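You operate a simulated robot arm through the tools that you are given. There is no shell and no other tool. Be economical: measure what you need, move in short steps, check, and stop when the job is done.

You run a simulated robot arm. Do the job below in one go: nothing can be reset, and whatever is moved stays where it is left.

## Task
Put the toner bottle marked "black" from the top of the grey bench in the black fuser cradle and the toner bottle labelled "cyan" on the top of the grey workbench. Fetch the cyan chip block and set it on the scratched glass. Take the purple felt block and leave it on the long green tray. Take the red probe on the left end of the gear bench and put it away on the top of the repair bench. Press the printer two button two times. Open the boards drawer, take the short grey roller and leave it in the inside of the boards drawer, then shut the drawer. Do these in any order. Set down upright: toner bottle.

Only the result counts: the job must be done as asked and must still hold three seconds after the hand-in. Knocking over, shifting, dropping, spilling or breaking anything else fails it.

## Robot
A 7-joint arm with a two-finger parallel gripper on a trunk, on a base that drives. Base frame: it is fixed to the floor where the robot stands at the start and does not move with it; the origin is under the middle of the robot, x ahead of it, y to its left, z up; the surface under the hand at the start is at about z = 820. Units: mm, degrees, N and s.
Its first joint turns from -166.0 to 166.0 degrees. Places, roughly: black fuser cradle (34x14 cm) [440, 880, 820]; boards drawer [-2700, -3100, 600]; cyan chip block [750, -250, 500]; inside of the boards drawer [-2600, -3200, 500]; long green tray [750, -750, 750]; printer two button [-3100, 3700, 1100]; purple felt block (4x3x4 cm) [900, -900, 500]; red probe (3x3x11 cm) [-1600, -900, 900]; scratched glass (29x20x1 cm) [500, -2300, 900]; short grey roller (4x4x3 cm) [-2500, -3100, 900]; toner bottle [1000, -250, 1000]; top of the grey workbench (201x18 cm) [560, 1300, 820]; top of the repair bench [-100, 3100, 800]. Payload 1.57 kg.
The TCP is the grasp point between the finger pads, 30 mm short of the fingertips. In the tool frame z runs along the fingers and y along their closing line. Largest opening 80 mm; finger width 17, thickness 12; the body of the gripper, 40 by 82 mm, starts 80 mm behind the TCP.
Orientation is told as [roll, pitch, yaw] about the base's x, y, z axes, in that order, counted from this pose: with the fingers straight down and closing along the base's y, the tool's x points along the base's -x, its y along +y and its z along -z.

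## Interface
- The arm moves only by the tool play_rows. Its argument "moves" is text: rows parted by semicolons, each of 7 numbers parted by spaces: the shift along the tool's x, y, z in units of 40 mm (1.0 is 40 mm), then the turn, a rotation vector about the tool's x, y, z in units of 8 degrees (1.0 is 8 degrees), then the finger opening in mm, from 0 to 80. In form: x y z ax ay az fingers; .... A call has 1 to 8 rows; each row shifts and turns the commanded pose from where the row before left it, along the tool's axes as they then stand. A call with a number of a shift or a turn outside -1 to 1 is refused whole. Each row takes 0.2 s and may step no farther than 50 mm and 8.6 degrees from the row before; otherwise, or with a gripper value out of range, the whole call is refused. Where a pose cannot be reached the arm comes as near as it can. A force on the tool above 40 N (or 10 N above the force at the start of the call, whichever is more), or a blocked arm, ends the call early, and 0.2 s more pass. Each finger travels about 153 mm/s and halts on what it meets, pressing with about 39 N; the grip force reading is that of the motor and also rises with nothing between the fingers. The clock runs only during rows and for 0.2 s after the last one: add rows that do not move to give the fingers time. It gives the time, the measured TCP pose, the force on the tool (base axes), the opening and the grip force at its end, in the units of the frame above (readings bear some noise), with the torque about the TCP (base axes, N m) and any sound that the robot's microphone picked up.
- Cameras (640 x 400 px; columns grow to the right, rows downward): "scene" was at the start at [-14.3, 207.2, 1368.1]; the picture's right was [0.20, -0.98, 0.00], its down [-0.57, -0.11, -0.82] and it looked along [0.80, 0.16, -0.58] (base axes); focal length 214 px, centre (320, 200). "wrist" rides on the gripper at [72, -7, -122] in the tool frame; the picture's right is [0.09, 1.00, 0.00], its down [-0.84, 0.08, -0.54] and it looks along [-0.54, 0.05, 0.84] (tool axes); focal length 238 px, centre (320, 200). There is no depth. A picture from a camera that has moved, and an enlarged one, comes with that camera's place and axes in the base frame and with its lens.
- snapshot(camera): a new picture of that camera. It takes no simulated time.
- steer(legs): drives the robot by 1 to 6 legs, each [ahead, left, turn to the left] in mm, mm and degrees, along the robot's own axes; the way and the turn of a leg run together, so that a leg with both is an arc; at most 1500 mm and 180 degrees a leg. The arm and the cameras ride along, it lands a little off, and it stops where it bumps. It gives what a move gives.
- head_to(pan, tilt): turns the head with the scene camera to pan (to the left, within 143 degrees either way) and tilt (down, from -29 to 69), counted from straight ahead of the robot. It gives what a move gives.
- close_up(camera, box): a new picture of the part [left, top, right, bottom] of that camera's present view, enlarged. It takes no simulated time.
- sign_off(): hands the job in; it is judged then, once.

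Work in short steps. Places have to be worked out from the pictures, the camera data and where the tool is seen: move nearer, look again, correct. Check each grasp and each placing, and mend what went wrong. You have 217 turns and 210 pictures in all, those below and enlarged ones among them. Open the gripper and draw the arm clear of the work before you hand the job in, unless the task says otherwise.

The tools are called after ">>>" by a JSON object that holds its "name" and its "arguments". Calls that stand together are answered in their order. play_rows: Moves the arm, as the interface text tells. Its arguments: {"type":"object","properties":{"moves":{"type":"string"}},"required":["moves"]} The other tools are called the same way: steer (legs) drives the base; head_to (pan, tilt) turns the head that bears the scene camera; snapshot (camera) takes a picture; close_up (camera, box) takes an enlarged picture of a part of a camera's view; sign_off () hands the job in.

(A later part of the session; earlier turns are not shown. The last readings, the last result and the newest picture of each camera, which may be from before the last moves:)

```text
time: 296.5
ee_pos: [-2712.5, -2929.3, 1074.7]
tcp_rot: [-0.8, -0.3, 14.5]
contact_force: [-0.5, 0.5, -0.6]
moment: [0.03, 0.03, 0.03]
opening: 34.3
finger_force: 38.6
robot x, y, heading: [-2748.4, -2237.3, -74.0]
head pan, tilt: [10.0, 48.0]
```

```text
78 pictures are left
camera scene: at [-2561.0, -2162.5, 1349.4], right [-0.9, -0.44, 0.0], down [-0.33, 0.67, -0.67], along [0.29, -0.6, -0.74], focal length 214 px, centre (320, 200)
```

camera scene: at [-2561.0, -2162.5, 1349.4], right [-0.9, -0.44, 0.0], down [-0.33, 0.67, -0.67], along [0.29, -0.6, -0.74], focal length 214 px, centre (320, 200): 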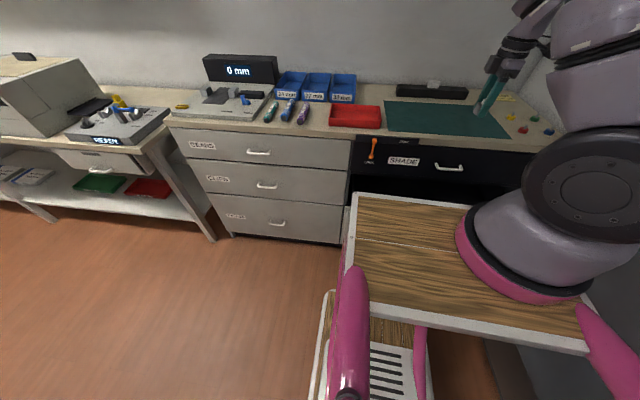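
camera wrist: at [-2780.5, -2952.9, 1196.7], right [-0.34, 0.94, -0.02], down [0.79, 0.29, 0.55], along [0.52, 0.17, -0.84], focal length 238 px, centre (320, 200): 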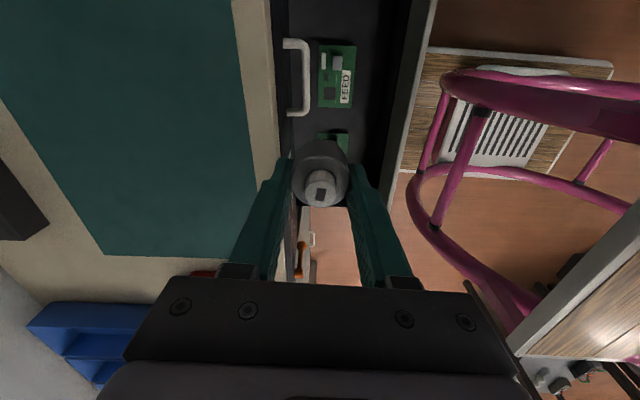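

Inside, two boards lie in the middle; the drawer is wide (~800 mm) and free to the right of them, near (-2865,-2919). I back the base 150 mm for a better arm posture and go above that spot.

>>> {"name": "steer", "arguments": {"legs": [[-150, 0, 0]]}}

>>> {"name": "play_rows", "arguments": {"moves": ".71 -.51 0 0 0 0 20;.71 -.51 0 0 0 0 20;.71 -.51 0 0 0 0 20;.71 -.51 0 0 0 0 20;.71 -.51 0 0 0 0 20;0 0 .9 0 0 0 20;0 0 .9 0 0 0 20;0 0 .9 0 0 0 20"}}

>>> {"name": "snapshot", "arguments": {"camera": "wrist"}}

```text
time: 297.9
ee_pos: [-2755.4, -2783.5, 1074.3]
tcp_rot: [-0.8, -0.3, 14.5]
contact_force: [-0.2, -0.1, -1.0]
moment: [-0.03, -0.01, 0.01]
opening: 34.2
finger_force: 38.2
robot x, y, heading: [-2792.8, -2092.6, -74.0]
head pan, tilt: [10.0, 48.0]
```

```text
time: 299.7
ee_pos: [-2865.7, -2919.7, 970.4]
tcp_rot: [-1.0, -0.4, 14.4]
contact_force: [-0.3, 0.7, 0.2]
moment: [-0.03, 0.01, -0.01]
opening: 34.0
finger_force: 39.4
robot x, y, heading: [-2787.6, -2093.7, -73.9]
head pan, tilt: [10.0, 48.0]
```

```text
77 pictures are left
camera wrist: at [-2933.2, -2942.6, 1090.7], right [-0.34, 0.94, -0.02], down [0.79, 0.29, 0.55], along [0.52, 0.17, -0.84], focal length 238 px, centre (320, 200)
```

wrist: 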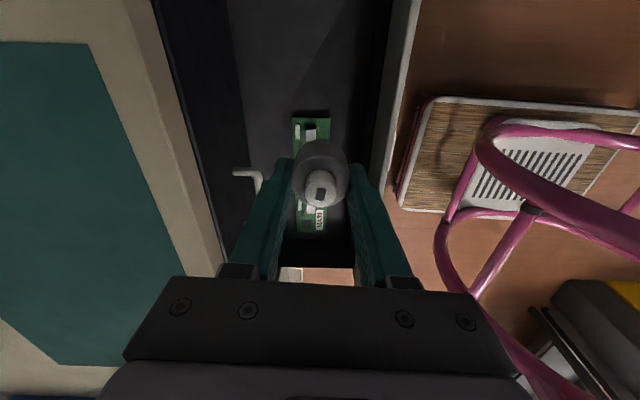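

The drop point lies ~45 mm right of the upper board; I shift 30 mm further right and descend into the drawer.

>>> {"name": "play_rows", "arguments": {"moves": ".75 0 0 0 0 0 20;0 0 .9 0 0 0 20;0 0 .9 0 0 0 20;0 0 .9 0 0 0 20;0 0 .9 0 0 0 20;0 0 .9 0 0 0 20;0 0 .9 0 0 0 20;0 0 .9 0 0 0 20"}}

>>> {"name": "snapshot", "arguments": {"camera": "wrist"}}

```text
time: 301.5
ee_pos: [-2891.5, -2931.4, 717.0]
tcp_rot: [-0.9, -0.4, 14.5]
contact_force: [0.2, -0.7, -0.4]
moment: [0.02, 0.02, 0.0]
opening: 34.0
finger_force: 39.2
robot x, y, heading: [-2789.9, -2094.2, -74.1]
head pan, tilt: [10.0, 48.0]
```

```text
76 pictures are left
camera wrist: at [-2959.0, -2953.2, 838.5], right [-0.34, 0.94, -0.02], down [0.79, 0.29, 0.55], along [0.52, 0.17, -0.84], focal length 238 px, centre (320, 200)
```

wrist: 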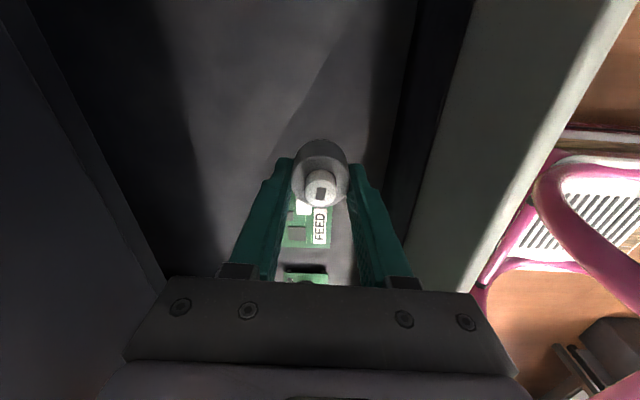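

Clear floor below. I continue down, then in small steps to contact.

>>> {"name": "play_rows", "arguments": {"moves": "0 0 .8 0 0 0 20;0 0 .8 0 0 0 20;0 0 .5 0 0 0 20;0 0 .25 0 0 0 20;0 0 .2 0 0 0 20;0 0 .15 0 0 0 20;0 0 .1 0 0 0 20;0 0 .1 0 0 0 20"}}

>>> {"name": "snapshot", "arguments": {"camera": "wrist"}}

```text
time: 303.3
ee_pos: [-2892.8, -2933.6, 600.2]
tcp_rot: [-0.9, -0.3, 14.4]
contact_force: [-1.1, 0.3, -0.8]
moment: [0.0, 0.03, 0.01]
opening: 34.1
finger_force: 39.1
robot x, y, heading: [-2789.4, -2094.4, -73.9]
head pan, tilt: [10.0, 48.0]
```

```text
75 pictures are left
camera wrist: at [-2958.4, -2955.9, 722.0], right [-0.34, 0.94, -0.02], down [0.79, 0.29, 0.55], along [0.52, 0.17, -0.84], focal length 238 px, centre (320, 200)
```

wrist: 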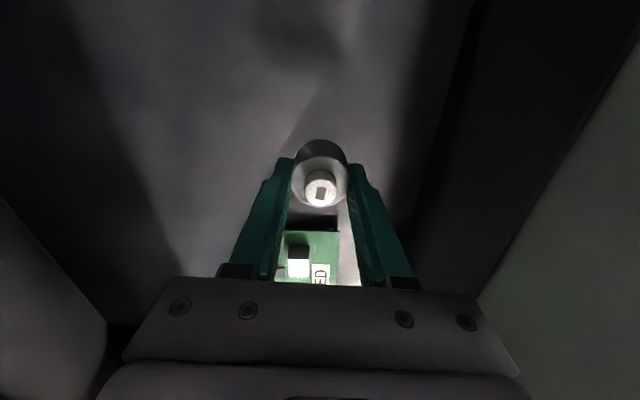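

>>> {"name": "play_rows", "arguments": {"moves": "0 0 .25 0 0 0 20;0 0 .2 0 0 0 20;0 0 .2 0 0 0 20;0 0 .15 0 0 0 20;0 0 .15 0 0 0 20;0 0 .1 0 0 0 20;0 0 .1 0 0 0 20;0 0 0 0 0 0 20"}}

>>> {"name": "snapshot", "arguments": {"camera": "wrist"}}

```text
time: 305.1
ee_pos: [-2892.1, -2933.9, 554.1]
tcp_rot: [-1.0, -0.3, 14.5]
contact_force: [-0.5, 0.4, -0.6]
moment: [0.0, -0.04, -0.01]
opening: 33.9
finger_force: 38.6
robot x, y, heading: [-2791.5, -2096.8, -74.1]
head pan, tilt: [10.0, 48.0]
```

```text
74 pictures are left
camera wrist: at [-2958.7, -2956.6, 676.0], right [-0.34, 0.94, -0.02], down [0.79, 0.29, 0.55], along [0.52, 0.17, -0.84], focal length 238 px, centre (320, 200)
```

wrist: 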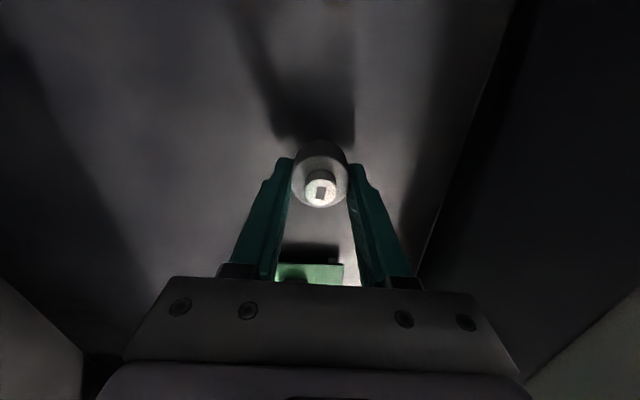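

Shadows close in; a few more mm until contact.

>>> {"name": "play_rows", "arguments": {"moves": "0 0 .12 0 0 0 20;0 0 .12 0 0 0 20;0 0 .1 0 0 0 20;0 0 .1 0 0 0 20;0 0 .08 0 0 0 20;0 0 .08 0 0 0 20;0 0 0 0 0 0 20"}}

```text
time: 306.3
ee_pos: [-2888.8, -2938.7, 538.3]
tcp_rot: [-1.4, -0.3, 14.6]
contact_force: [2.4, 1.0, 12.9]
moment: [0.33, 0.05, -0.1]
opening: 33.9
finger_force: 39.5
robot x, y, heading: [-2792.1, -2095.3, -74.1]
head pan, tilt: [10.0, 48.0]
stopped in row 5: the force on the tool passed its limit at 48 N (the readings are from after the stop); the commanded pose is now the measured one
```

Contact with the drawer floor. I release, then rise out.

>>> {"name": "play_rows", "arguments": {"moves": "0 0 -.05 0 0 0 60;0 0 0 0 0 0 60;0 0 -.5 0 0 0 60;0 0 -.9 0 0 0 60;0 0 -.9 0 0 0 60;0 0 -.9 0 0 0 60;0 0 -.9 0 0 0 60;0 0 -.9 0 0 0 60"}}

>>> {"name": "snapshot", "arguments": {"camera": "wrist"}}

```text
time: 308.1
ee_pos: [-2894.8, -2933.1, 739.0]
tcp_rot: [-1.2, -0.3, 14.6]
contact_force: [-1.5, 0.8, -0.2]
moment: [0.02, -0.03, -0.03]
opening: 59.9
finger_force: 0.1
robot x, y, heading: [-2793.1, -2095.3, -73.9]
head pan, tilt: [10.0, 48.0]
```

```text
73 pictures are left
camera wrist: at [-2960.5, -2956.4, 861.8], right [-0.34, 0.94, -0.02], down [0.78, 0.3, 0.55], along [0.52, 0.17, -0.84], focal length 238 px, centre (320, 200)
```

wrist: 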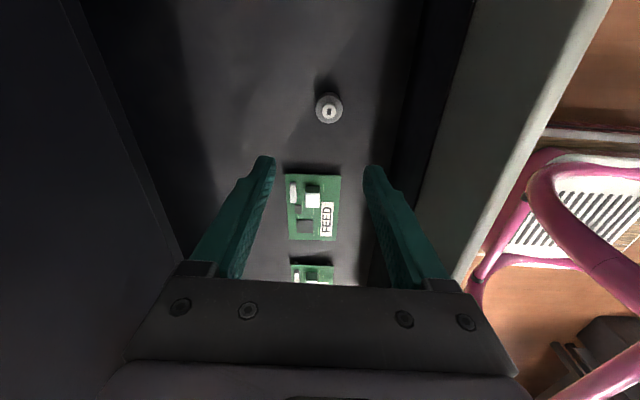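

The roller stands in the drawer. To shut it I rise out while turning the tool back to its normal yaw, then go in front of the panel.

>>> {"name": "play_rows", "arguments": {"moves": "0 0 -.9 0 0 1 60;0 0 -.9 0 0 1 60;0 0 -.9 0 0 1 60;0 0 -.9 0 0 1 60;0 0 -.9 0 0 1 60;0 0 -.9 0 0 1 60;0 0 -.9 0 0 1 20;0 0 -.9 0 0 1 0"}}

>>> {"name": "steer", "arguments": {"legs": [[-140, 0, 0]]}}

>>> {"name": "play_rows", "arguments": {"moves": "0 0 0 0 0 1 0;0 0 0 0 0 1 0;0 0 0 0 0 1 0;0 0 0 0 0 .3 0"}}

>>> {"name": "snapshot", "arguments": {"camera": "wrist"}}

```text
time: 309.9
ee_pos: [-2893.1, -2928.4, 1026.7]
tcp_rot: [-0.3, -1.2, -49.6]
contact_force: [-0.5, 0.4, -0.6]
moment: [0.02, -0.01, 0.02]
opening: 0.0
finger_force: 21.1
robot x, y, heading: [-2794.1, -2093.6, -73.9]
head pan, tilt: [10.0, 48.0]
```

```text
time: 311.2
ee_pos: [-2932.9, -2793.1, 1027.0]
tcp_rot: [-0.4, -1.3, -49.4]
contact_force: [-0.9, -0.1, -0.4]
moment: [0.02, 0.01, -0.01]
opening: 0.1
finger_force: 21.9
robot x, y, heading: [-2828.3, -1959.5, -73.9]
head pan, tilt: [10.0, 48.0]
```

```text
time: 312.2
ee_pos: [-2933.5, -2792.3, 1026.2]
tcp_rot: [0.2, -1.2, -75.9]
contact_force: [0.5, -0.6, -0.4]
moment: [-0.03, 0.0, -0.01]
opening: 0.0
finger_force: 21.7
robot x, y, heading: [-2833.1, -1956.0, -74.2]
head pan, tilt: [10.0, 48.0]
```

```text
72 pictures are left
camera wrist: at [-2956.6, -2722.1, 1147.4], right [0.94, 0.33, 0.0], down [0.27, -0.78, 0.56], along [0.19, -0.53, -0.83], focal length 238 px, centre (320, 200)
```

wrist: 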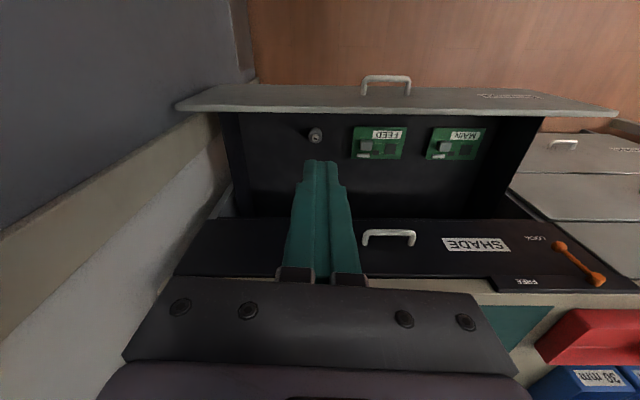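

The view shows the drawer, roller inside. I go to a point left of the handle, in front of the panel, and descend with closed fingers slightly tilted forward.

>>> {"name": "play_rows", "arguments": {"moves": ".154 .9 0 0 0 0 0;.154 .9 0 0 0 0 0;.154 .9 0 0 0 0 0;.154 .9 0 0 0 0 0;.154 .9 0 0 0 0 0;.154 .9 0 0 0 0 0;.154 .9 0 0 0 0 0;.154 .9 0 0 0 0 0"}}

>>> {"name": "play_rows", "arguments": {"moves": "0 0 1 0 0 0 0;0 0 1 0 0 0 0;0 0 1 0 0 0 0;0 0 1 0 0 0 0;0 0 1 0 0 0 0;0 0 1 0 -.6 0 0;0 0 1 0 -.6 0 0;0 0 1 0 -.7 0 0"}}

>>> {"name": "snapshot", "arguments": {"camera": "wrist"}}

```text
time: 314.0
ee_pos: [-2666.1, -2672.6, 1029.5]
tcp_rot: [0.4, -1.3, -76.1]
contact_force: [0.3, -0.5, -0.1]
moment: [0.04, 0.0, 0.04]
opening: 0.1
finger_force: 21.4
robot x, y, heading: [-2827.2, -1959.5, -74.2]
head pan, tilt: [10.0, 48.0]
```

```text
time: 315.8
ee_pos: [-2660.9, -2687.5, 709.3]
tcp_rot: [0.2, -16.4, -76.1]
contact_force: [0.5, -0.3, -0.2]
moment: [0.02, -0.02, 0.03]
opening: 0.0
finger_force: 21.4
robot x, y, heading: [-2829.3, -1956.6, -74.2]
head pan, tilt: [10.0, 48.0]
```

```text
71 pictures are left
camera wrist: at [-2690.5, -2590.7, 808.1], right [0.94, 0.33, -0.02], down [0.23, -0.61, 0.76], along [0.24, -0.72, -0.65], focal length 238 px, centre (320, 200)
```

wrist: 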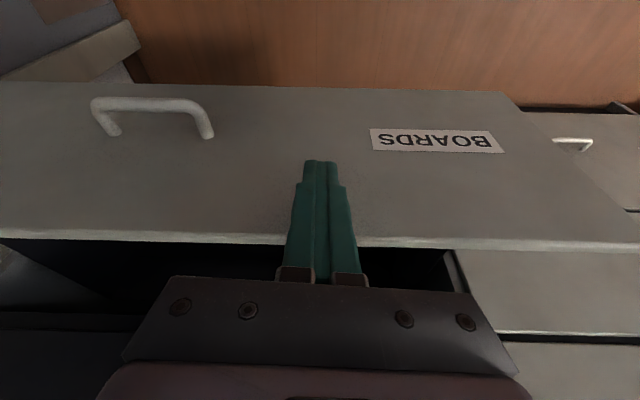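

Fingertips are just before the panel, clear of the handle. I lower 22 mm and push by driving ahead.

>>> {"name": "play_rows", "arguments": {"moves": "0 0 .55 0 0 0 0;0 0 0 0 0 0 0"}}

>>> {"name": "steer", "arguments": {"legs": [[130, 0, 0]]}}

>>> {"name": "steer", "arguments": {"legs": [[90, 0, 0]]}}

>>> {"name": "snapshot", "arguments": {"camera": "wrist"}}

```text
time: 316.4
ee_pos: [-2658.0, -2692.7, 688.9]
tcp_rot: [0.3, -16.4, -76.0]
contact_force: [-0.2, -0.3, -0.2]
moment: [0.01, -0.01, 0.0]
opening: 0.1
finger_force: 21.0
robot x, y, heading: [-2828.1, -1961.7, -74.3]
head pan, tilt: [10.0, 48.0]
```

```text
time: 317.7
ee_pos: [-2622.1, -2820.0, 689.0]
tcp_rot: [0.3, -16.5, -75.8]
contact_force: [0.7, 0.6, -0.3]
moment: [0.03, 0.05, -0.01]
opening: 0.2
finger_force: 21.9
robot x, y, heading: [-2798.6, -2082.0, -74.0]
head pan, tilt: [10.0, 48.0]
```

```text
time: 318.8
ee_pos: [-2593.7, -2908.3, 688.8]
tcp_rot: [0.3, -16.5, -75.8]
contact_force: [0.7, 0.3, -1.0]
moment: [0.0, -0.02, 0.0]
opening: 0.2
finger_force: 20.9
robot x, y, heading: [-2769.6, -2179.2, -74.0]
head pan, tilt: [10.0, 48.0]
```

```text
70 pictures are left
camera wrist: at [-2624.2, -2809.9, 785.8], right [0.94, 0.33, -0.02], down [0.23, -0.61, 0.76], along [0.24, -0.72, -0.65], focal length 238 px, centre (320, 200)
```

wrist: 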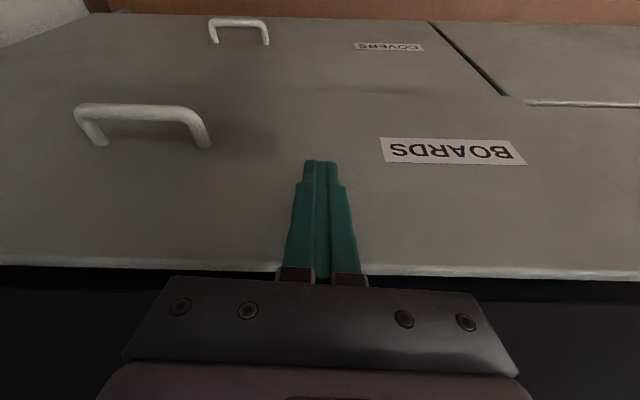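

Nearly shut; I push on in short steps until it stops.

>>> {"name": "steer", "arguments": {"legs": [[25, 0, 0]]}}

>>> {"name": "snapshot", "arguments": {"camera": "wrist"}}

```text
time: 319.8
ee_pos: [-2588.9, -2927.5, 686.9]
tcp_rot: [0.2, -15.7, -75.7]
contact_force: [-0.1, 0.2, 0.3]
moment: [-0.01, 0.0, 0.0]
opening: 0.0
finger_force: 21.3
robot x, y, heading: [-2764.3, -2196.6, -73.9]
head pan, tilt: [10.0, 48.0]
stopped in leg 1: the force on the tool passed its limit at 51 N (the readings are from after the stop); the commanded pose is now the measured one
```

```text
69 pictures are left
camera wrist: at [-2618.7, -2829.5, 784.8], right [0.94, 0.33, -0.02], down [0.24, -0.62, 0.75], along [0.24, -0.71, -0.66], focal length 238 px, centre (320, 200)
```

wrist: 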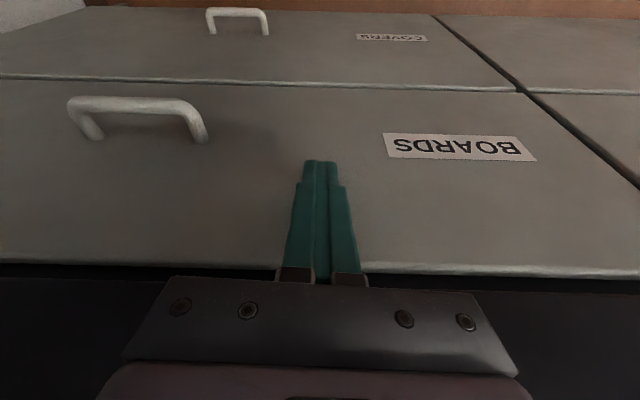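

It stopped at 51 N. I back off and check that the drawer is flush.

>>> {"name": "steer", "arguments": {"legs": [[-120, 0, 0]]}}

>>> {"name": "play_rows", "arguments": {"moves": ".3 0 -1 0 .7 0 0;.2 0 -1 0 .7 0 0;.1 0 -1 0 .6 0 0;0 0 -1 0 0 0 40;0 0 -1 0 0 0 40;0 0 -1 0 0 0 40;0 0 -1 0 0 0 40;0 0 -1 0 0 0 40"}}

>>> {"name": "snapshot", "arguments": {"camera": "wrist"}}

>>> {"name": "close_up", "arguments": {"camera": "scene", "box": [240, 60, 520, 240]}}

```text
time: 321.0
ee_pos: [-2622.5, -2809.7, 687.1]
tcp_rot: [0.2, -15.9, -75.7]
contact_force: [0.9, -1.2, 0.3]
moment: [0.02, 0.01, -0.02]
opening: 0.0
finger_force: 21.6
robot x, y, heading: [-2791.0, -2075.9, -73.8]
head pan, tilt: [10.0, 48.0]
```

```text
time: 322.8
ee_pos: [-2635.3, -2764.7, 1003.2]
tcp_rot: [0.2, 0.2, -75.5]
contact_force: [-1.1, -0.4, -0.2]
moment: [-0.01, 0.03, 0.01]
opening: 39.9
finger_force: 0.1
robot x, y, heading: [-2795.4, -2076.8, -73.9]
head pan, tilt: [10.0, 48.0]
```

```text
68 pictures are left
camera wrist: at [-2658.2, -2697.4, 1124.7], right [0.94, 0.34, 0.0], down [0.28, -0.79, 0.54], along [0.18, -0.51, -0.84], focal length 238 px, centre (320, 200)
```

wrist: 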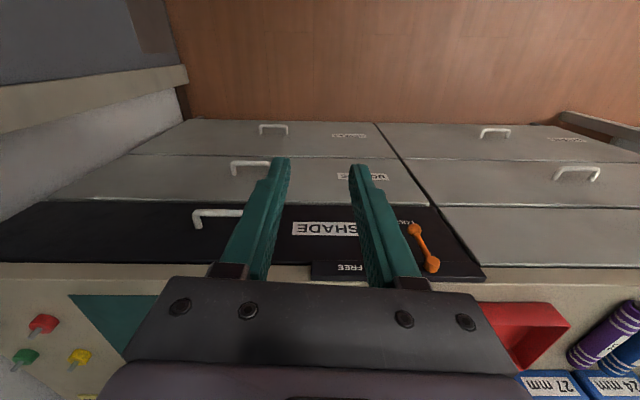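

```text
2.22 times, centred on (380, 150) of scene
camera zoom: at [-2607.0, -2002.7, 1349.5], right [-0.9, -0.44, 0.0], down [-0.33, 0.67, -0.67], along [0.29, -0.6, -0.74], focal length 477 px, centre (187, 311)
```

zoom: 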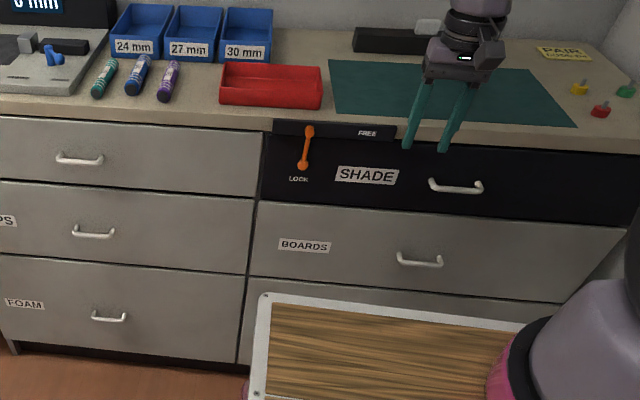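

The boards drawer is shut flush. Now the red probe, near (-1642,-917) on the gear bench: I raise and pull in the hand, drive left, turn to face the bench's end.

>>> {"name": "play_rows", "arguments": {"moves": ".5 0 -.8 0 0 0 40;.5 0 -.8 0 0 0 40;.5 0 -.8 0 0 0 40;0 0 -.9 0 0 0 40"}}

>>> {"name": "steer", "arguments": {"legs": [[0, 628, 0], [0, 0, 90], [0, 300, 0]]}}

>>> {"name": "head_to", "arguments": {"pan": 0, "tilt": 35}}

>>> {"name": "snapshot", "arguments": {"camera": "scene"}}

```text
time: 323.8
ee_pos: [-2650.7, -2708.9, 1132.3]
tcp_rot: [0.2, 0.1, -75.6]
contact_force: [0.6, 0.1, -0.1]
moment: [0.04, 0.03, 0.02]
opening: 40.0
finger_force: 0.1
robot x, y, heading: [-2796.5, -2079.4, -73.8]
head pan, tilt: [10.0, 48.0]
```

```text
time: 332.8
ee_pos: [-1639.2, -1473.1, 1133.2]
tcp_rot: [0.1, 0.2, 14.0]
contact_force: [0.3, 0.4, 0.0]
moment: [0.01, 0.01, 0.01]
opening: 40.2
finger_force: 0.1
robot x, y, heading: [-2271.0, -1619.8, 15.8]
head pan, tilt: [10.0, 48.0]
```

```text
time: 333.6
ee_pos: [-1639.9, -1473.6, 1133.2]
tcp_rot: [0.2, 0.2, 14.0]
contact_force: [-0.1, 0.0, -0.1]
moment: [-0.08, 0.02, -0.05]
opening: 39.8
finger_force: 0.0
robot x, y, heading: [-2267.9, -1614.3, 15.8]
head pan, tilt: [0.0, 35.0]
```

```text
66 pictures are left
camera scene: at [-2331.6, -1434.4, 1368.4], right [0.27, -0.96, 0.0], down [-0.55, -0.16, -0.82], along [0.79, 0.22, -0.57], focal length 214 px, centre (320, 200)
```

scene: 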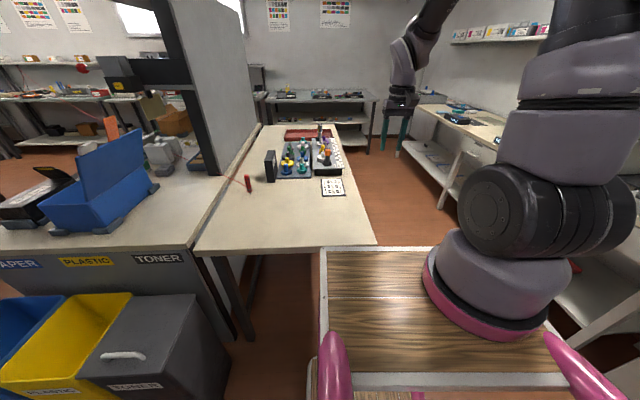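

The probe stands at about (-1600,-881). I shift left 380 mm (staying clear of the bins) and zoom in.

>>> {"name": "steer", "arguments": {"legs": [[0, 370, 0]]}}

>>> {"name": "head_to", "arguments": {"pan": 5, "tilt": 35}}

>>> {"name": "close_up", "arguments": {"camera": "scene", "box": [220, 110, 420, 250]}}

>>> {"name": "snapshot", "arguments": {"camera": "wrist"}}

```text
time: 335.9
ee_pos: [-1738.1, -1117.1, 1132.4]
tcp_rot: [0.2, 0.1, 13.9]
contact_force: [0.2, -0.7, -0.7]
moment: [0.02, -0.02, -0.01]
opening: 40.0
finger_force: 0.0
robot x, y, heading: [-2365.7, -1260.7, 15.4]
head pan, tilt: [0.0, 35.0]
```

```text
time: 336.6
ee_pos: [-1738.0, -1119.1, 1133.4]
tcp_rot: [0.2, 0.3, 13.8]
contact_force: [-0.5, -0.1, 0.4]
moment: [0.01, 0.04, 0.04]
opening: 40.1
finger_force: 0.1
robot x, y, heading: [-2371.5, -1256.7, 15.8]
head pan, tilt: [5.0, 35.0]
```

```text
2.86 times, centred on (320, 180) of scene
camera zoom: at [-2433.3, -1071.7, 1368.5], right [0.35, -0.94, 0.0], down [-0.54, -0.2, -0.82], along [0.77, 0.29, -0.57], focal length 613 px, centre (320, 257)
```

zoom: 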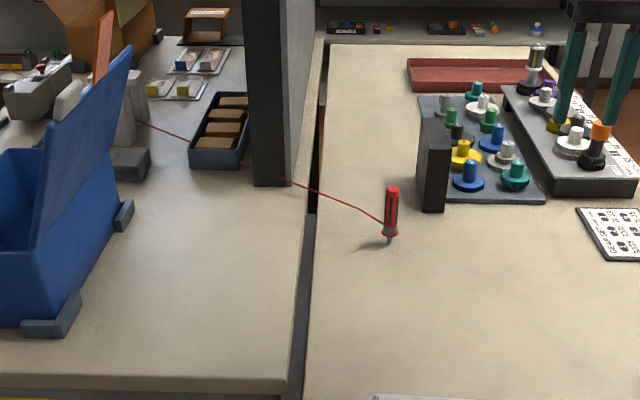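

```text
64 pictures are left
camera wrist: at [-1803.8, -1142.3, 1255.3], right [-0.33, 0.94, 0.0], down [0.8, 0.27, 0.54], along [0.51, 0.18, -0.84], focal length 238 px, centre (320, 200)
```

wrist: 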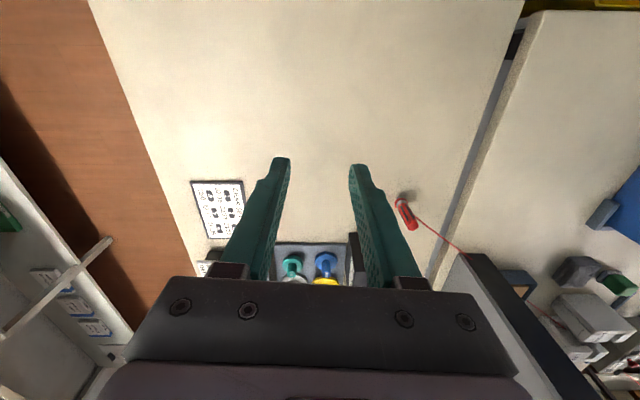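

The probe stands upright and a red cable runs from it over the other bench and across the room. I look along the cable to find where it ends before moving the probe.

>>> {"name": "head_to", "arguments": {"pan": 55, "tilt": 15}}

>>> {"name": "snapshot", "arguments": {"camera": "scene"}}

```text
time: 337.8
ee_pos: [-1737.8, -1118.6, 1132.8]
tcp_rot: [0.2, 0.3, 14.0]
contact_force: [0.1, 0.5, 0.0]
moment: [-0.02, -0.04, 0.01]
opening: 40.2
finger_force: 0.1
robot x, y, heading: [-2363.2, -1261.8, 15.5]
head pan, tilt: [55.0, 15.0]
```

```text
63 pictures are left
camera scene: at [-2484.7, -1014.6, 1400.5], right [0.94, -0.33, 0.0], down [-0.09, -0.24, -0.97], along [0.32, 0.91, -0.26], focal length 214 px, centre (320, 200)
```

scene: 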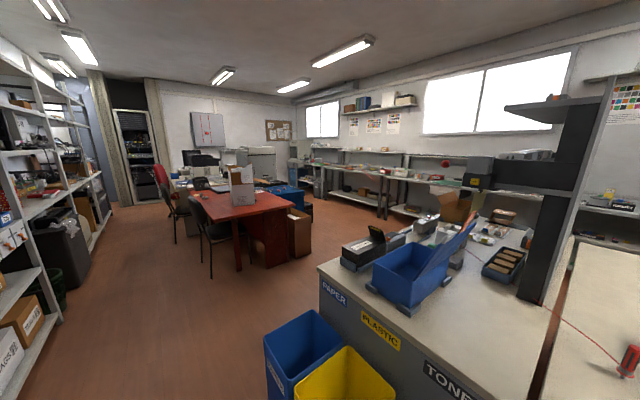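

The cable runs nearly straight from the probe to the repair-bench side (about (0,3100)), so I must not carry the probe much farther from there than it is now. First I approach the probe.

>>> {"name": "play_rows", "arguments": {"moves": "-.39 .76 .4 0 0 0 60;-.39 .76 .4 0 0 0 60;-.39 .76 .4 0 0 0 60;-.39 .76 .4 0 0 0 60;-.39 .76 .4 0 0 0 60;-.39 .76 .4 0 0 0 60;0 0 0 0 0 0 60"}}

>>> {"name": "snapshot", "arguments": {"camera": "wrist"}}

```text
time: 339.4
ee_pos: [-1691.6, -917.0, 1039.7]
tcp_rot: [0.1, 0.2, 13.9]
contact_force: [-0.4, -0.1, -0.6]
moment: [0.01, 0.02, 0.0]
opening: 60.0
finger_force: 0.1
robot x, y, heading: [-2366.5, -1255.9, 15.6]
head pan, tilt: [55.0, 15.0]
```

```text
62 pictures are left
camera wrist: at [-1757.4, -941.8, 1160.8], right [-0.33, 0.94, 0.0], down [0.8, 0.27, 0.54], along [0.51, 0.18, -0.84], focal length 238 px, centre (320, 200)
```

wrist: 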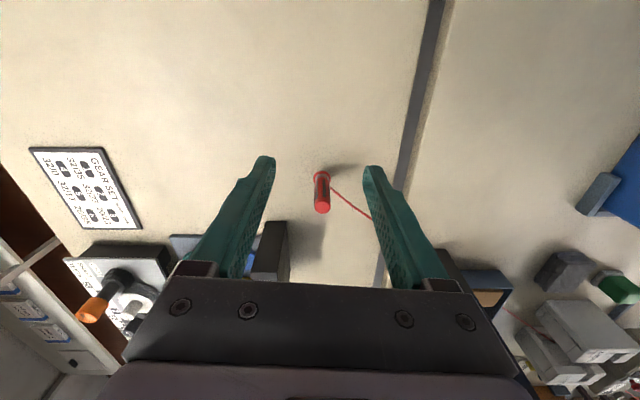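

Probe centre is about (-1601,-884). I move over it with 50 mm opening and descend to z≈893.

>>> {"name": "play_rows", "arguments": {"moves": "-.8 .08 0 0 0 0 50;-.8 .08 0 0 0 0 50;-.8 .08 0 0 0 0 50;0 0 .6 0 0 0 50;0 0 .6 0 0 0 50;0 0 0 0 0 0 50"}}

>>> {"name": "snapshot", "arguments": {"camera": "wrist"}}

```text
time: 340.8
ee_pos: [-1600.5, -884.9, 989.9]
tcp_rot: [0.2, 0.1, 13.9]
contact_force: [0.4, 0.4, 0.4]
moment: [0.02, -0.01, -0.01]
opening: 49.8
finger_force: 0.0
robot x, y, heading: [-2364.7, -1255.3, 15.6]
head pan, tilt: [55.0, 15.0]
```

```text
61 pictures are left
camera wrist: at [-1665.9, -910.0, 1111.5], right [-0.33, 0.94, 0.0], down [0.8, 0.27, 0.54], along [0.51, 0.18, -0.84], focal length 238 px, centre (320, 200)
```

wrist: 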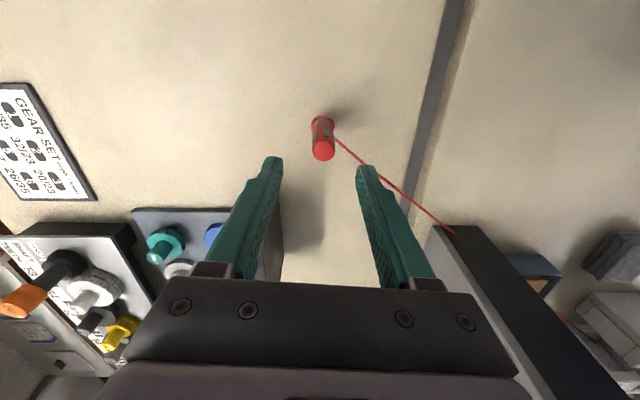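

Aligned. I descend to z≈893 and grip.

>>> {"name": "play_rows", "arguments": {"moves": "0 0 .9 0 0 0 50;0 0 .9 0 0 0 50;0 0 .63 0 0 0 50;0 0 0 0 0 0 10;0 0 0 0 0 0 10;0 0 0 0 0 0 10"}}

>>> {"name": "snapshot", "arguments": {"camera": "wrist"}}

```text
time: 342.2
ee_pos: [-1601.2, -886.9, 893.3]
tcp_rot: [0.2, 0.2, 13.9]
contact_force: [0.1, -0.4, 0.4]
moment: [-0.02, 0.02, 0.02]
opening: 20.6
finger_force: 33.9
robot x, y, heading: [-2368.8, -1258.1, 15.9]
head pan, tilt: [55.0, 15.0]
```

```text
60 pictures are left
camera wrist: at [-1666.6, -911.0, 1014.3], right [-0.33, 0.94, 0.0], down [0.8, 0.27, 0.54], along [0.51, 0.18, -0.84], focal length 238 px, centre (320, 200)
```

wrist: 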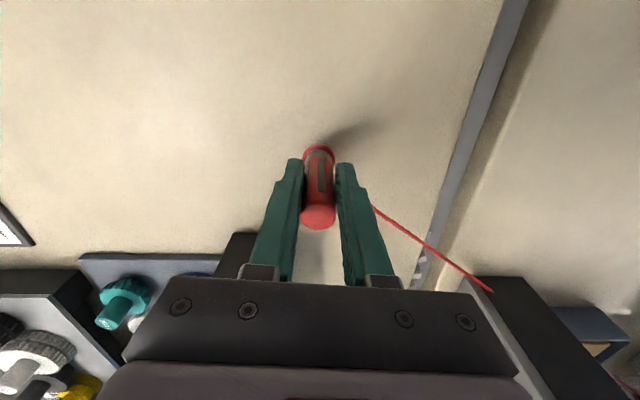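

Gripped (20.6 mm). I lift in steps and watch the force for cable tension.

>>> {"name": "play_rows", "arguments": {"moves": "0 0 -.5 0 0 0 10;0 0 -.9 0 0 0 10;0 0 -.9 0 0 0 10;0 0 -.9 0 0 0 10;0 0 -.9 0 0 0 10;0 0 0 0 0 0 10"}}

>>> {"name": "head_to", "arguments": {"pan": 30, "tilt": 25}}

>>> {"name": "snapshot", "arguments": {"camera": "scene"}}

```text
time: 343.6
ee_pos: [-1601.4, -885.2, 1055.9]
tcp_rot: [0.3, 0.2, 14.0]
contact_force: [0.5, -0.4, -1.4]
moment: [-0.02, 0.02, 0.01]
opening: 21.1
finger_force: 33.7
robot x, y, heading: [-2370.0, -1257.0, 15.7]
head pan, tilt: [55.0, 15.0]
```

```text
time: 344.5
ee_pos: [-1601.7, -885.1, 1054.1]
tcp_rot: [0.2, 0.2, 13.9]
contact_force: [-0.6, -0.3, -0.8]
moment: [0.0, -0.02, 0.02]
opening: 20.8
finger_force: 34.5
robot x, y, heading: [-2366.6, -1256.9, 15.8]
head pan, tilt: [30.0, 25.0]
```

```text
59 pictures are left
camera scene: at [-2451.3, -1036.7, 1384.3], right [0.72, -0.7, 0.0], down [-0.3, -0.3, -0.91], along [0.63, 0.65, -0.42], focal length 214 px, centre (320, 200)
```

scene: 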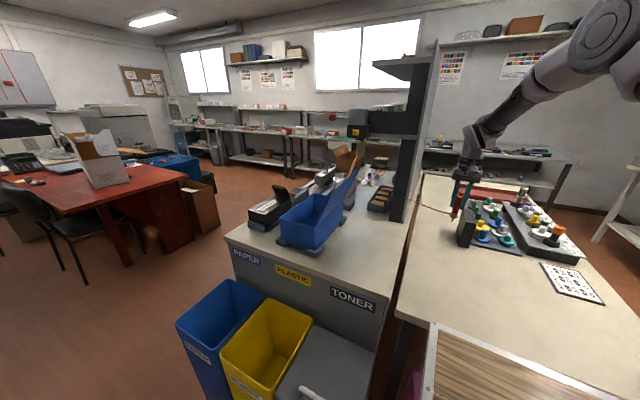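

No tension so far. I raise the probe high (to clear the blue box and shelf items), then back up 100 mm.

>>> {"name": "play_rows", "arguments": {"moves": "0 0 -1 0 0 0 10;0 0 -1 0 0 0 10;0 0 -1 0 0 0 10;0 0 -1 0 0 0 10;0 0 -1 0 0 0 10;0 0 -1 0 0 0 10;0 0 -.8 0 0 0 10;0 0 0 0 0 0 10"}}

>>> {"name": "steer", "arguments": {"legs": [[-110, 0, 0]]}}

```text
time: 346.3
ee_pos: [-1600.0, -884.1, 1327.6]
tcp_rot: [0.3, 0.1, 13.9]
contact_force: [-0.3, 0.6, -0.7]
moment: [-0.02, 0.02, -0.02]
opening: 21.1
finger_force: 33.8
robot x, y, heading: [-2368.1, -1259.8, 15.5]
head pan, tilt: [30.0, 25.0]
```

```text
time: 347.5
ee_pos: [-1704.2, -915.5, 1329.3]
tcp_rot: [0.2, 0.2, 13.8]
contact_force: [0.1, 1.1, -0.3]
moment: [0.01, -0.02, -0.02]
opening: 21.0
finger_force: 34.7
robot x, y, heading: [-2472.9, -1290.3, 15.9]
head pan, tilt: [30.0, 25.0]
```

No tension. I turn left 45°, checking the force.

>>> {"name": "steer", "arguments": {"legs": [[0, 0, 45]]}}

>>> {"name": "head_to", "arguments": {"pan": 10, "tilt": 30}}

>>> {"name": "snapshot", "arguments": {"camera": "scene"}}

```text
time: 348.9
ee_pos: [-1772.4, -800.9, 1327.6]
tcp_rot: [0.2, 0.2, 26.1]
contact_force: [-0.2, -0.8, -0.4]
moment: [-0.01, 0.0, 0.0]
opening: 20.9
finger_force: 34.9
robot x, y, heading: [-2442.0, -1331.1, 28.1]
head pan, tilt: [30.0, 25.0]
stopped in leg 1: the robot was blocked; the commanded pose is now the measured one
```

```text
time: 349.8
ee_pos: [-1771.7, -801.1, 1327.9]
tcp_rot: [0.1, 0.1, 26.0]
contact_force: [-0.3, 0.2, -0.5]
moment: [0.03, 0.0, 0.04]
opening: 20.9
finger_force: 33.9
robot x, y, heading: [-2443.7, -1334.1, 28.5]
head pan, tilt: [10.0, 30.0]
```

```text
58 pictures are left
camera scene: at [-2550.3, -1154.6, 1376.3], right [0.62, -0.79, 0.0], down [-0.39, -0.31, -0.87], along [0.68, 0.53, -0.5], focal length 214 px, centre (320, 200)
```

scene: 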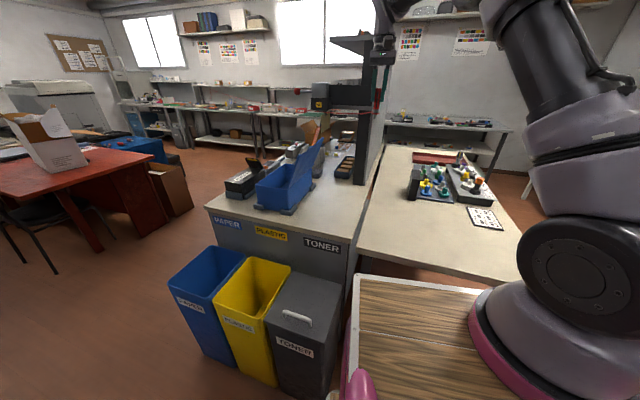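

My front corner meets the grey bin. I back away 220 mm, then turn left further in steps.

>>> {"name": "steer", "arguments": {"legs": [[-220, -60, 0]]}}

>>> {"name": "steer", "arguments": {"legs": [[0, 0, 77]]}}

>>> {"name": "snapshot", "arguments": {"camera": "scene"}}

```text
time: 351.5
ee_pos: [-1936.2, -959.9, 1327.2]
tcp_rot: [0.1, 0.2, 26.1]
contact_force: [0.7, 0.3, -0.4]
moment: [0.01, 0.01, 0.02]
opening: 20.8
finger_force: 34.3
robot x, y, heading: [-2611.2, -1485.9, 27.9]
head pan, tilt: [10.0, 30.0]
```

```text
time: 355.2
ee_pos: [-2968.0, -712.5, 1326.9]
tcp_rot: [0.1, 0.1, 102.6]
contact_force: [-0.5, 0.3, -0.7]
moment: [0.01, 0.02, -0.01]
opening: 21.0
finger_force: 34.3
robot x, y, heading: [-2606.3, -1490.9, 104.6]
head pan, tilt: [10.0, 30.0]
```

```text
57 pictures are left
camera scene: at [-2805.5, -1550.2, 1376.3], right [0.91, 0.42, 0.0], down [0.21, -0.45, -0.87], along [-0.36, 0.79, -0.5], focal length 214 px, centre (320, 200)
```

scene: 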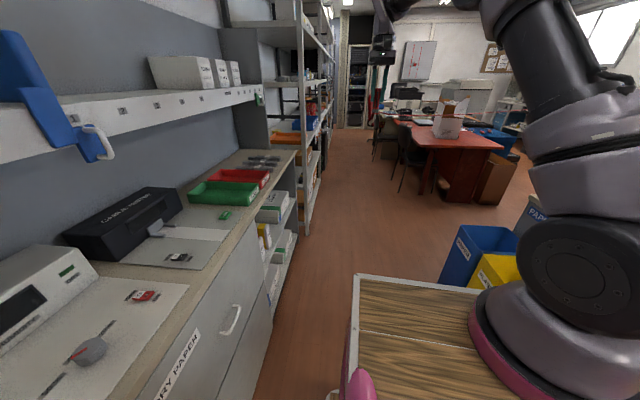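

No tension even here, so the lead is not limiting. The corridor ahead is free: I drive ahead past the bench end.

>>> {"name": "steer", "arguments": {"legs": [[1300, 0, 0]]}}

>>> {"name": "steer", "arguments": {"legs": [[550, 0, 0]]}}

>>> {"name": "head_to", "arguments": {"pan": -70, "tilt": 25}}

>>> {"name": "snapshot", "arguments": {"camera": "scene"}}

```text
time: 361.6
ee_pos: [-3295.3, 525.3, 1328.6]
tcp_rot: [0.1, 0.1, 102.9]
contact_force: [-0.5, 0.0, 0.3]
moment: [0.0, -0.01, 0.05]
opening: 21.1
finger_force: 34.4
robot x, y, heading: [-2934.1, -249.3, 104.8]
head pan, tilt: [10.0, 30.0]
```

```text
time: 364.8
ee_pos: [-3442.4, 1056.7, 1328.4]
tcp_rot: [0.1, 0.1, 103.1]
contact_force: [0.1, -0.2, 0.0]
moment: [-0.02, -0.02, -0.01]
opening: 21.1
finger_force: 34.4
robot x, y, heading: [-3073.8, 283.5, 105.4]
head pan, tilt: [10.0, 30.0]
```

```text
time: 366.3
ee_pos: [-3442.1, 1056.9, 1327.4]
tcp_rot: [0.1, 0.1, 103.2]
contact_force: [0.4, -0.3, -0.2]
moment: [0.02, 0.02, -0.03]
opening: 21.0
finger_force: 35.0
robot x, y, heading: [-3071.3, 284.7, 105.3]
head pan, tilt: [-70.0, 25.0]
```

```text
56 pictures are left
camera scene: at [-3158.5, 191.0, 1384.2], right [0.58, -0.82, 0.0], down [-0.35, -0.24, -0.91], along [0.74, 0.52, -0.42], focal length 214 px, centre (320, 200)
```

scene: 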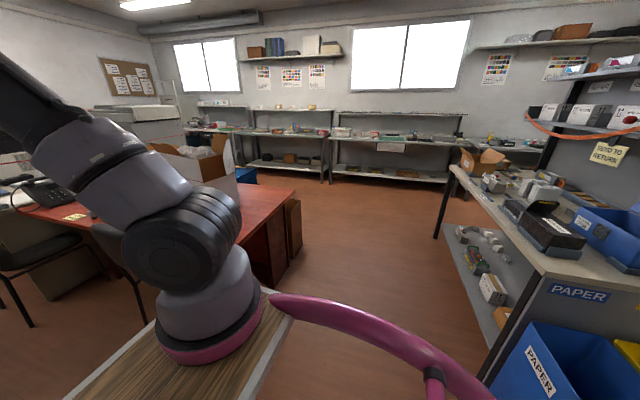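

Plenty of floor between the desk and the bench. I turn right 90° and drive ahead across the room toward the window-side benches.

>>> {"name": "steer", "arguments": {"legs": [[0, 0, -89.5], [1400, 0, 0], [1250, 0, 0]]}}

>>> {"name": "head_to", "arguments": {"pan": 60, "tilt": 25}}

>>> {"name": "snapshot", "arguments": {"camera": "scene"}}

```text
time: 383.1
ee_pos: [267.6, 1357.4, 1328.3]
tcp_rot: [0.1, 0.1, 13.3]
contact_force: [-0.2, -0.4, 0.4]
moment: [0.02, 0.04, -0.01]
opening: 9.6
finger_force: 0.1
robot x, y, heading: [-502.0, 988.7, 15.3]
head pan, tilt: [-70.0, 25.0]
```

```text
time: 385.2
ee_pos: [268.0, 1357.2, 1327.2]
tcp_rot: [0.1, 0.1, 13.3]
contact_force: [-1.2, 0.3, -0.3]
moment: [0.01, 0.01, -0.01]
opening: 10.0
finger_force: 0.2
robot x, y, heading: [-503.0, 987.9, 15.1]
head pan, tilt: [60.0, 25.0]
```

```text
55 pictures are left
camera scene: at [-627.2, 1235.1, 1384.3], right [0.97, -0.26, 0.0], down [-0.11, -0.41, -0.91], along [0.23, 0.88, -0.42], focal length 214 px, centre (320, 200)
```

scene: 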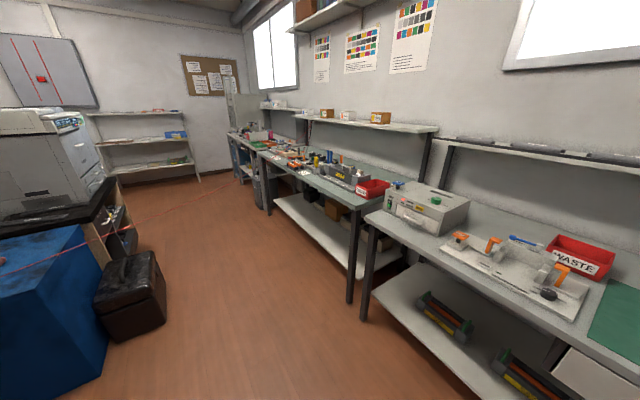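

The gripper is empty – the probe slipped out on the way. I follow the red lead to find it.

>>> {"name": "head_to", "arguments": {"pan": 110, "tilt": 30}}

>>> {"name": "snapshot", "arguments": {"camera": "scene"}}

>>> {"name": "head_to", "arguments": {"pan": 143, "tilt": 30}}

>>> {"name": "snapshot", "arguments": {"camera": "scene"}}

```text
time: 386.4
ee_pos: [268.0, 1358.2, 1328.0]
tcp_rot: [0.2, 0.1, 13.3]
contact_force: [0.4, -0.7, 0.0]
moment: [-0.02, 0.03, -0.02]
opening: 9.9
finger_force: 0.1
robot x, y, heading: [-500.9, 988.8, 15.4]
head pan, tilt: [110.0, 30.0]
```

```text
54 pictures are left
camera scene: at [-702.9, 1219.9, 1376.3], right [0.82, 0.58, 0.0], down [0.29, -0.41, -0.87], along [-0.5, 0.71, -0.5], focal length 214 px, centre (320, 200)
```

scene: 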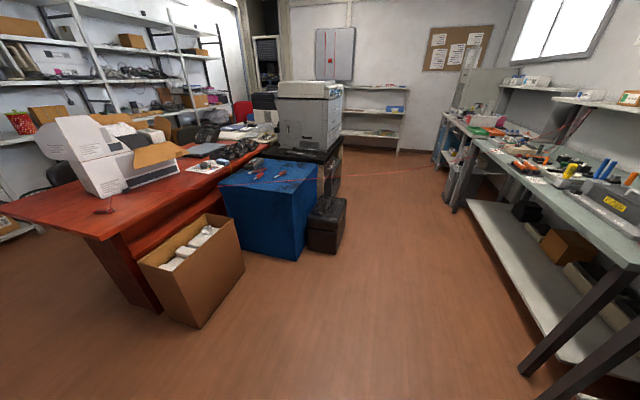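

```text
time: 387.4
ee_pos: [268.0, 1358.0, 1327.6]
tcp_rot: [0.0, 0.1, 13.3]
contact_force: [-0.2, 0.5, -0.1]
moment: [0.03, 0.01, 0.03]
opening: 9.8
finger_force: 0.1
robot x, y, heading: [-505.8, 987.4, 15.4]
head pan, tilt: [143.0, 30.0]
```

```text
53 pictures are left
camera scene: at [-734.7, 1179.6, 1376.3], right [0.37, 0.93, 0.0], down [0.46, -0.19, -0.87], along [-0.8, 0.32, -0.5], focal length 214 px, centre (320, 200)
```

scene: 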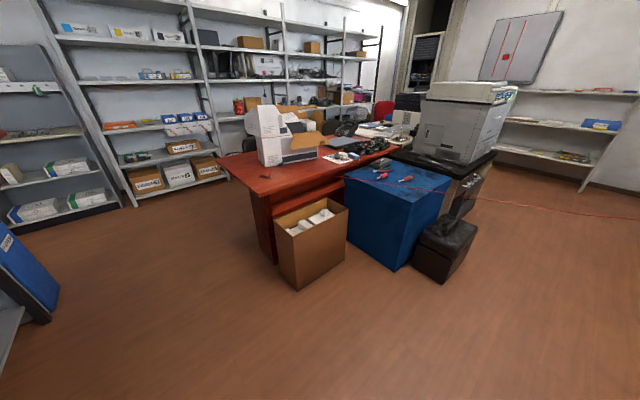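

I zoom on the blue box and desk to identify the probe.

>>> {"name": "close_up", "arguments": {"camera": "scene", "box": [230, 130, 470, 270]}}

```text
2.67 times, centred on (350, 200) of scene
camera zoom: at [-734.7, 1179.6, 1376.3], right [0.37, 0.93, 0.0], down [0.46, -0.19, -0.87], along [-0.8, 0.32, -0.5], focal length 572 px, centre (240, 200)
```

zoom: 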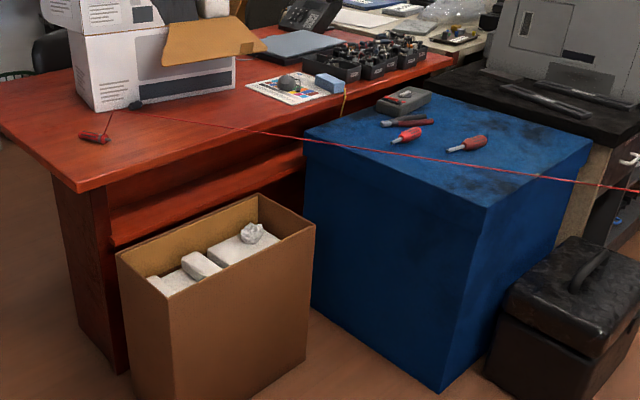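

The probe lies on the red desk's near corner, about (-2186,1342); its lead snagged on the white box there and pulled it out. I turn to face the desk and drive over to fetch it.

>>> {"name": "steer", "arguments": {"legs": [[0, 0, 90], [0, 1480, 0]]}}

>>> {"name": "head_to", "arguments": {"pan": 0, "tilt": 30}}

>>> {"name": "snapshot", "arguments": {"camera": "scene"}}

>>> {"name": "snapshot", "arguments": {"camera": "wrist"}}

```text
time: 398.6
ee_pos: [-2326.0, 1334.6, 1328.0]
tcp_rot: [0.2, 0.1, 105.1]
contact_force: [0.0, 0.2, 0.2]
moment: [0.01, 0.02, -0.03]
opening: 10.0
finger_force: 0.0
robot x, y, heading: [-1934.9, 574.4, 107.2]
head pan, tilt: [143.0, 30.0]
```

```text
time: 400.8
ee_pos: [-2325.4, 1334.5, 1327.8]
tcp_rot: [0.1, 0.2, 105.1]
contact_force: [0.2, 0.9, 0.2]
moment: [0.03, 0.0, -0.01]
opening: 9.9
finger_force: 0.1
robot x, y, heading: [-1934.3, 574.0, 107.0]
head pan, tilt: [0.0, 30.0]
```

```text
51 pictures are left
camera scene: at [-2113.6, 509.2, 1376.3], right [0.96, 0.29, 0.0], down [0.15, -0.48, -0.87], along [-0.25, 0.83, -0.5], focal length 214 px, centre (320, 200)
```

scene: 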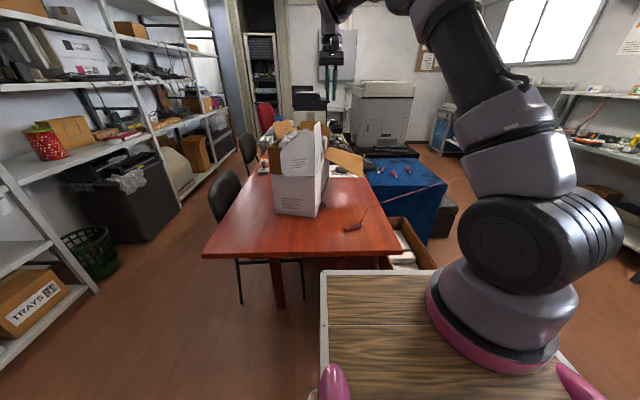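

```text
50 pictures are left
camera wrist: at [-2297.8, 1266.8, 1450.1], right [-0.94, -0.35, 0.0], down [-0.29, 0.79, 0.54], along [-0.19, 0.51, -0.84], focal length 238 px, centre (320, 200)
```

wrist: 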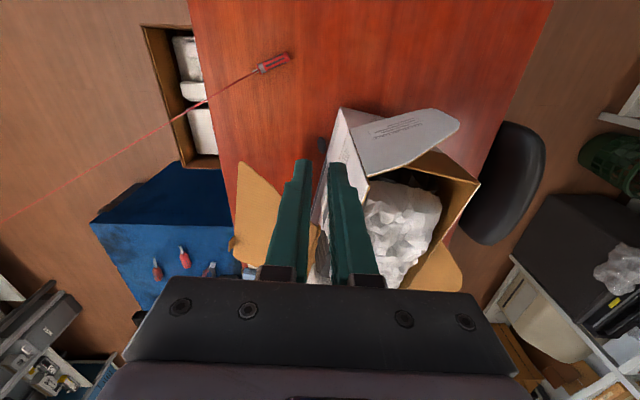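

The probe lies on the desk around (-2205,1339), axis at 45°, its lead running free toward the benches. I turn the tool to yaw 45, move over and descend to have a look.

>>> {"name": "play_rows", "arguments": {"moves": "0 0 0 0 0 .94 60;0 0 0 0 0 .94 60;0 0 0 0 0 .94 60;0 0 0 0 0 .94 60;0 0 0 0 0 .94 60;0 0 0 0 0 .94 60;0 0 0 0 0 .94 60;0 0 0 0 0 .94 60"}}

>>> {"name": "play_rows", "arguments": {"moves": "-.7 -.66 0 0 0 0 60;-.7 -.66 0 0 0 0 60;-.4 -.66 0 0 0 0 60;0 0 1 0 0 0 60;0 0 1 0 0 0 60;0 0 1 0 0 0 60;0 0 1 0 0 0 60;0 0 1 0 0 0 60"}}

>>> {"name": "play_rows", "arguments": {"moves": "0 0 1 0 0 0 60;0 0 1 0 0 0 60;0 0 1 0 0 0 60;0 0 1 0 0 0 60;0 0 0 0 0 0 60"}}

>>> {"name": "snapshot", "arguments": {"camera": "wrist"}}

```text
time: 402.6
ee_pos: [-2324.7, 1333.9, 1327.8]
tcp_rot: [-0.1, 0.2, 44.7]
contact_force: [-0.9, 0.1, 0.3]
moment: [-0.03, -0.02, 0.01]
opening: 60.0
finger_force: 0.1
robot x, y, heading: [-1934.1, 574.7, 107.0]
head pan, tilt: [0.0, 30.0]
```

```text
time: 404.4
ee_pos: [-2218.0, 1329.2, 1127.1]
tcp_rot: [-0.1, 0.2, 44.9]
contact_force: [0.3, -0.2, 0.1]
moment: [0.02, 0.03, -0.03]
opening: 60.1
finger_force: 0.1
robot x, y, heading: [-1931.9, 573.1, 107.1]
head pan, tilt: [0.0, 30.0]
```

```text
time: 405.6
ee_pos: [-2219.6, 1328.1, 967.6]
tcp_rot: [-0.1, 0.2, 44.9]
contact_force: [-0.5, 0.4, 0.1]
moment: [-0.02, 0.04, -0.01]
opening: 60.3
finger_force: 0.0
robot x, y, heading: [-1933.5, 576.3, 107.2]
head pan, tilt: [0.0, 30.0]
```

```text
49 pictures are left
camera wrist: at [-2263.4, 1271.8, 1090.2], right [-0.77, 0.64, 0.0], down [0.54, 0.65, 0.54], along [0.35, 0.41, -0.84], focal length 238 px, centre (320, 200)
```

wrist: 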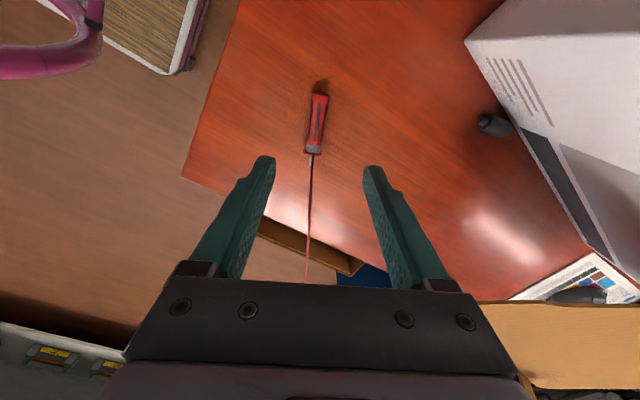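

Well aligned. I centre and descend to z≈790, then slowly.

>>> {"name": "play_rows", "arguments": {"moves": "-.38 -.15 .9 0 0 0 60;0 0 .9 0 0 0 60;0 0 .9 0 0 0 60;0 0 .9 0 0 0 60;0 0 .7 0 0 0 60;0 0 0 0 0 0 60"}}

>>> {"name": "snapshot", "arguments": {"camera": "wrist"}}

```text
time: 407.0
ee_pos: [-2204.0, 1334.2, 797.3]
tcp_rot: [-0.1, 0.2, 44.9]
contact_force: [-0.5, -0.3, 0.3]
moment: [0.04, 0.01, 0.0]
opening: 59.9
finger_force: 0.0
robot x, y, heading: [-1932.5, 572.8, 106.9]
head pan, tilt: [0.0, 30.0]
```

```text
48 pictures are left
camera wrist: at [-2247.4, 1278.5, 919.1], right [-0.77, 0.64, 0.0], down [0.54, 0.65, 0.54], along [0.35, 0.41, -0.84], focal length 238 px, centre (320, 200)
```

wrist: 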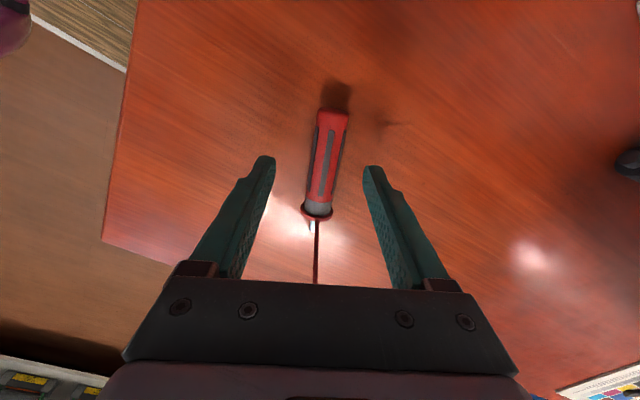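

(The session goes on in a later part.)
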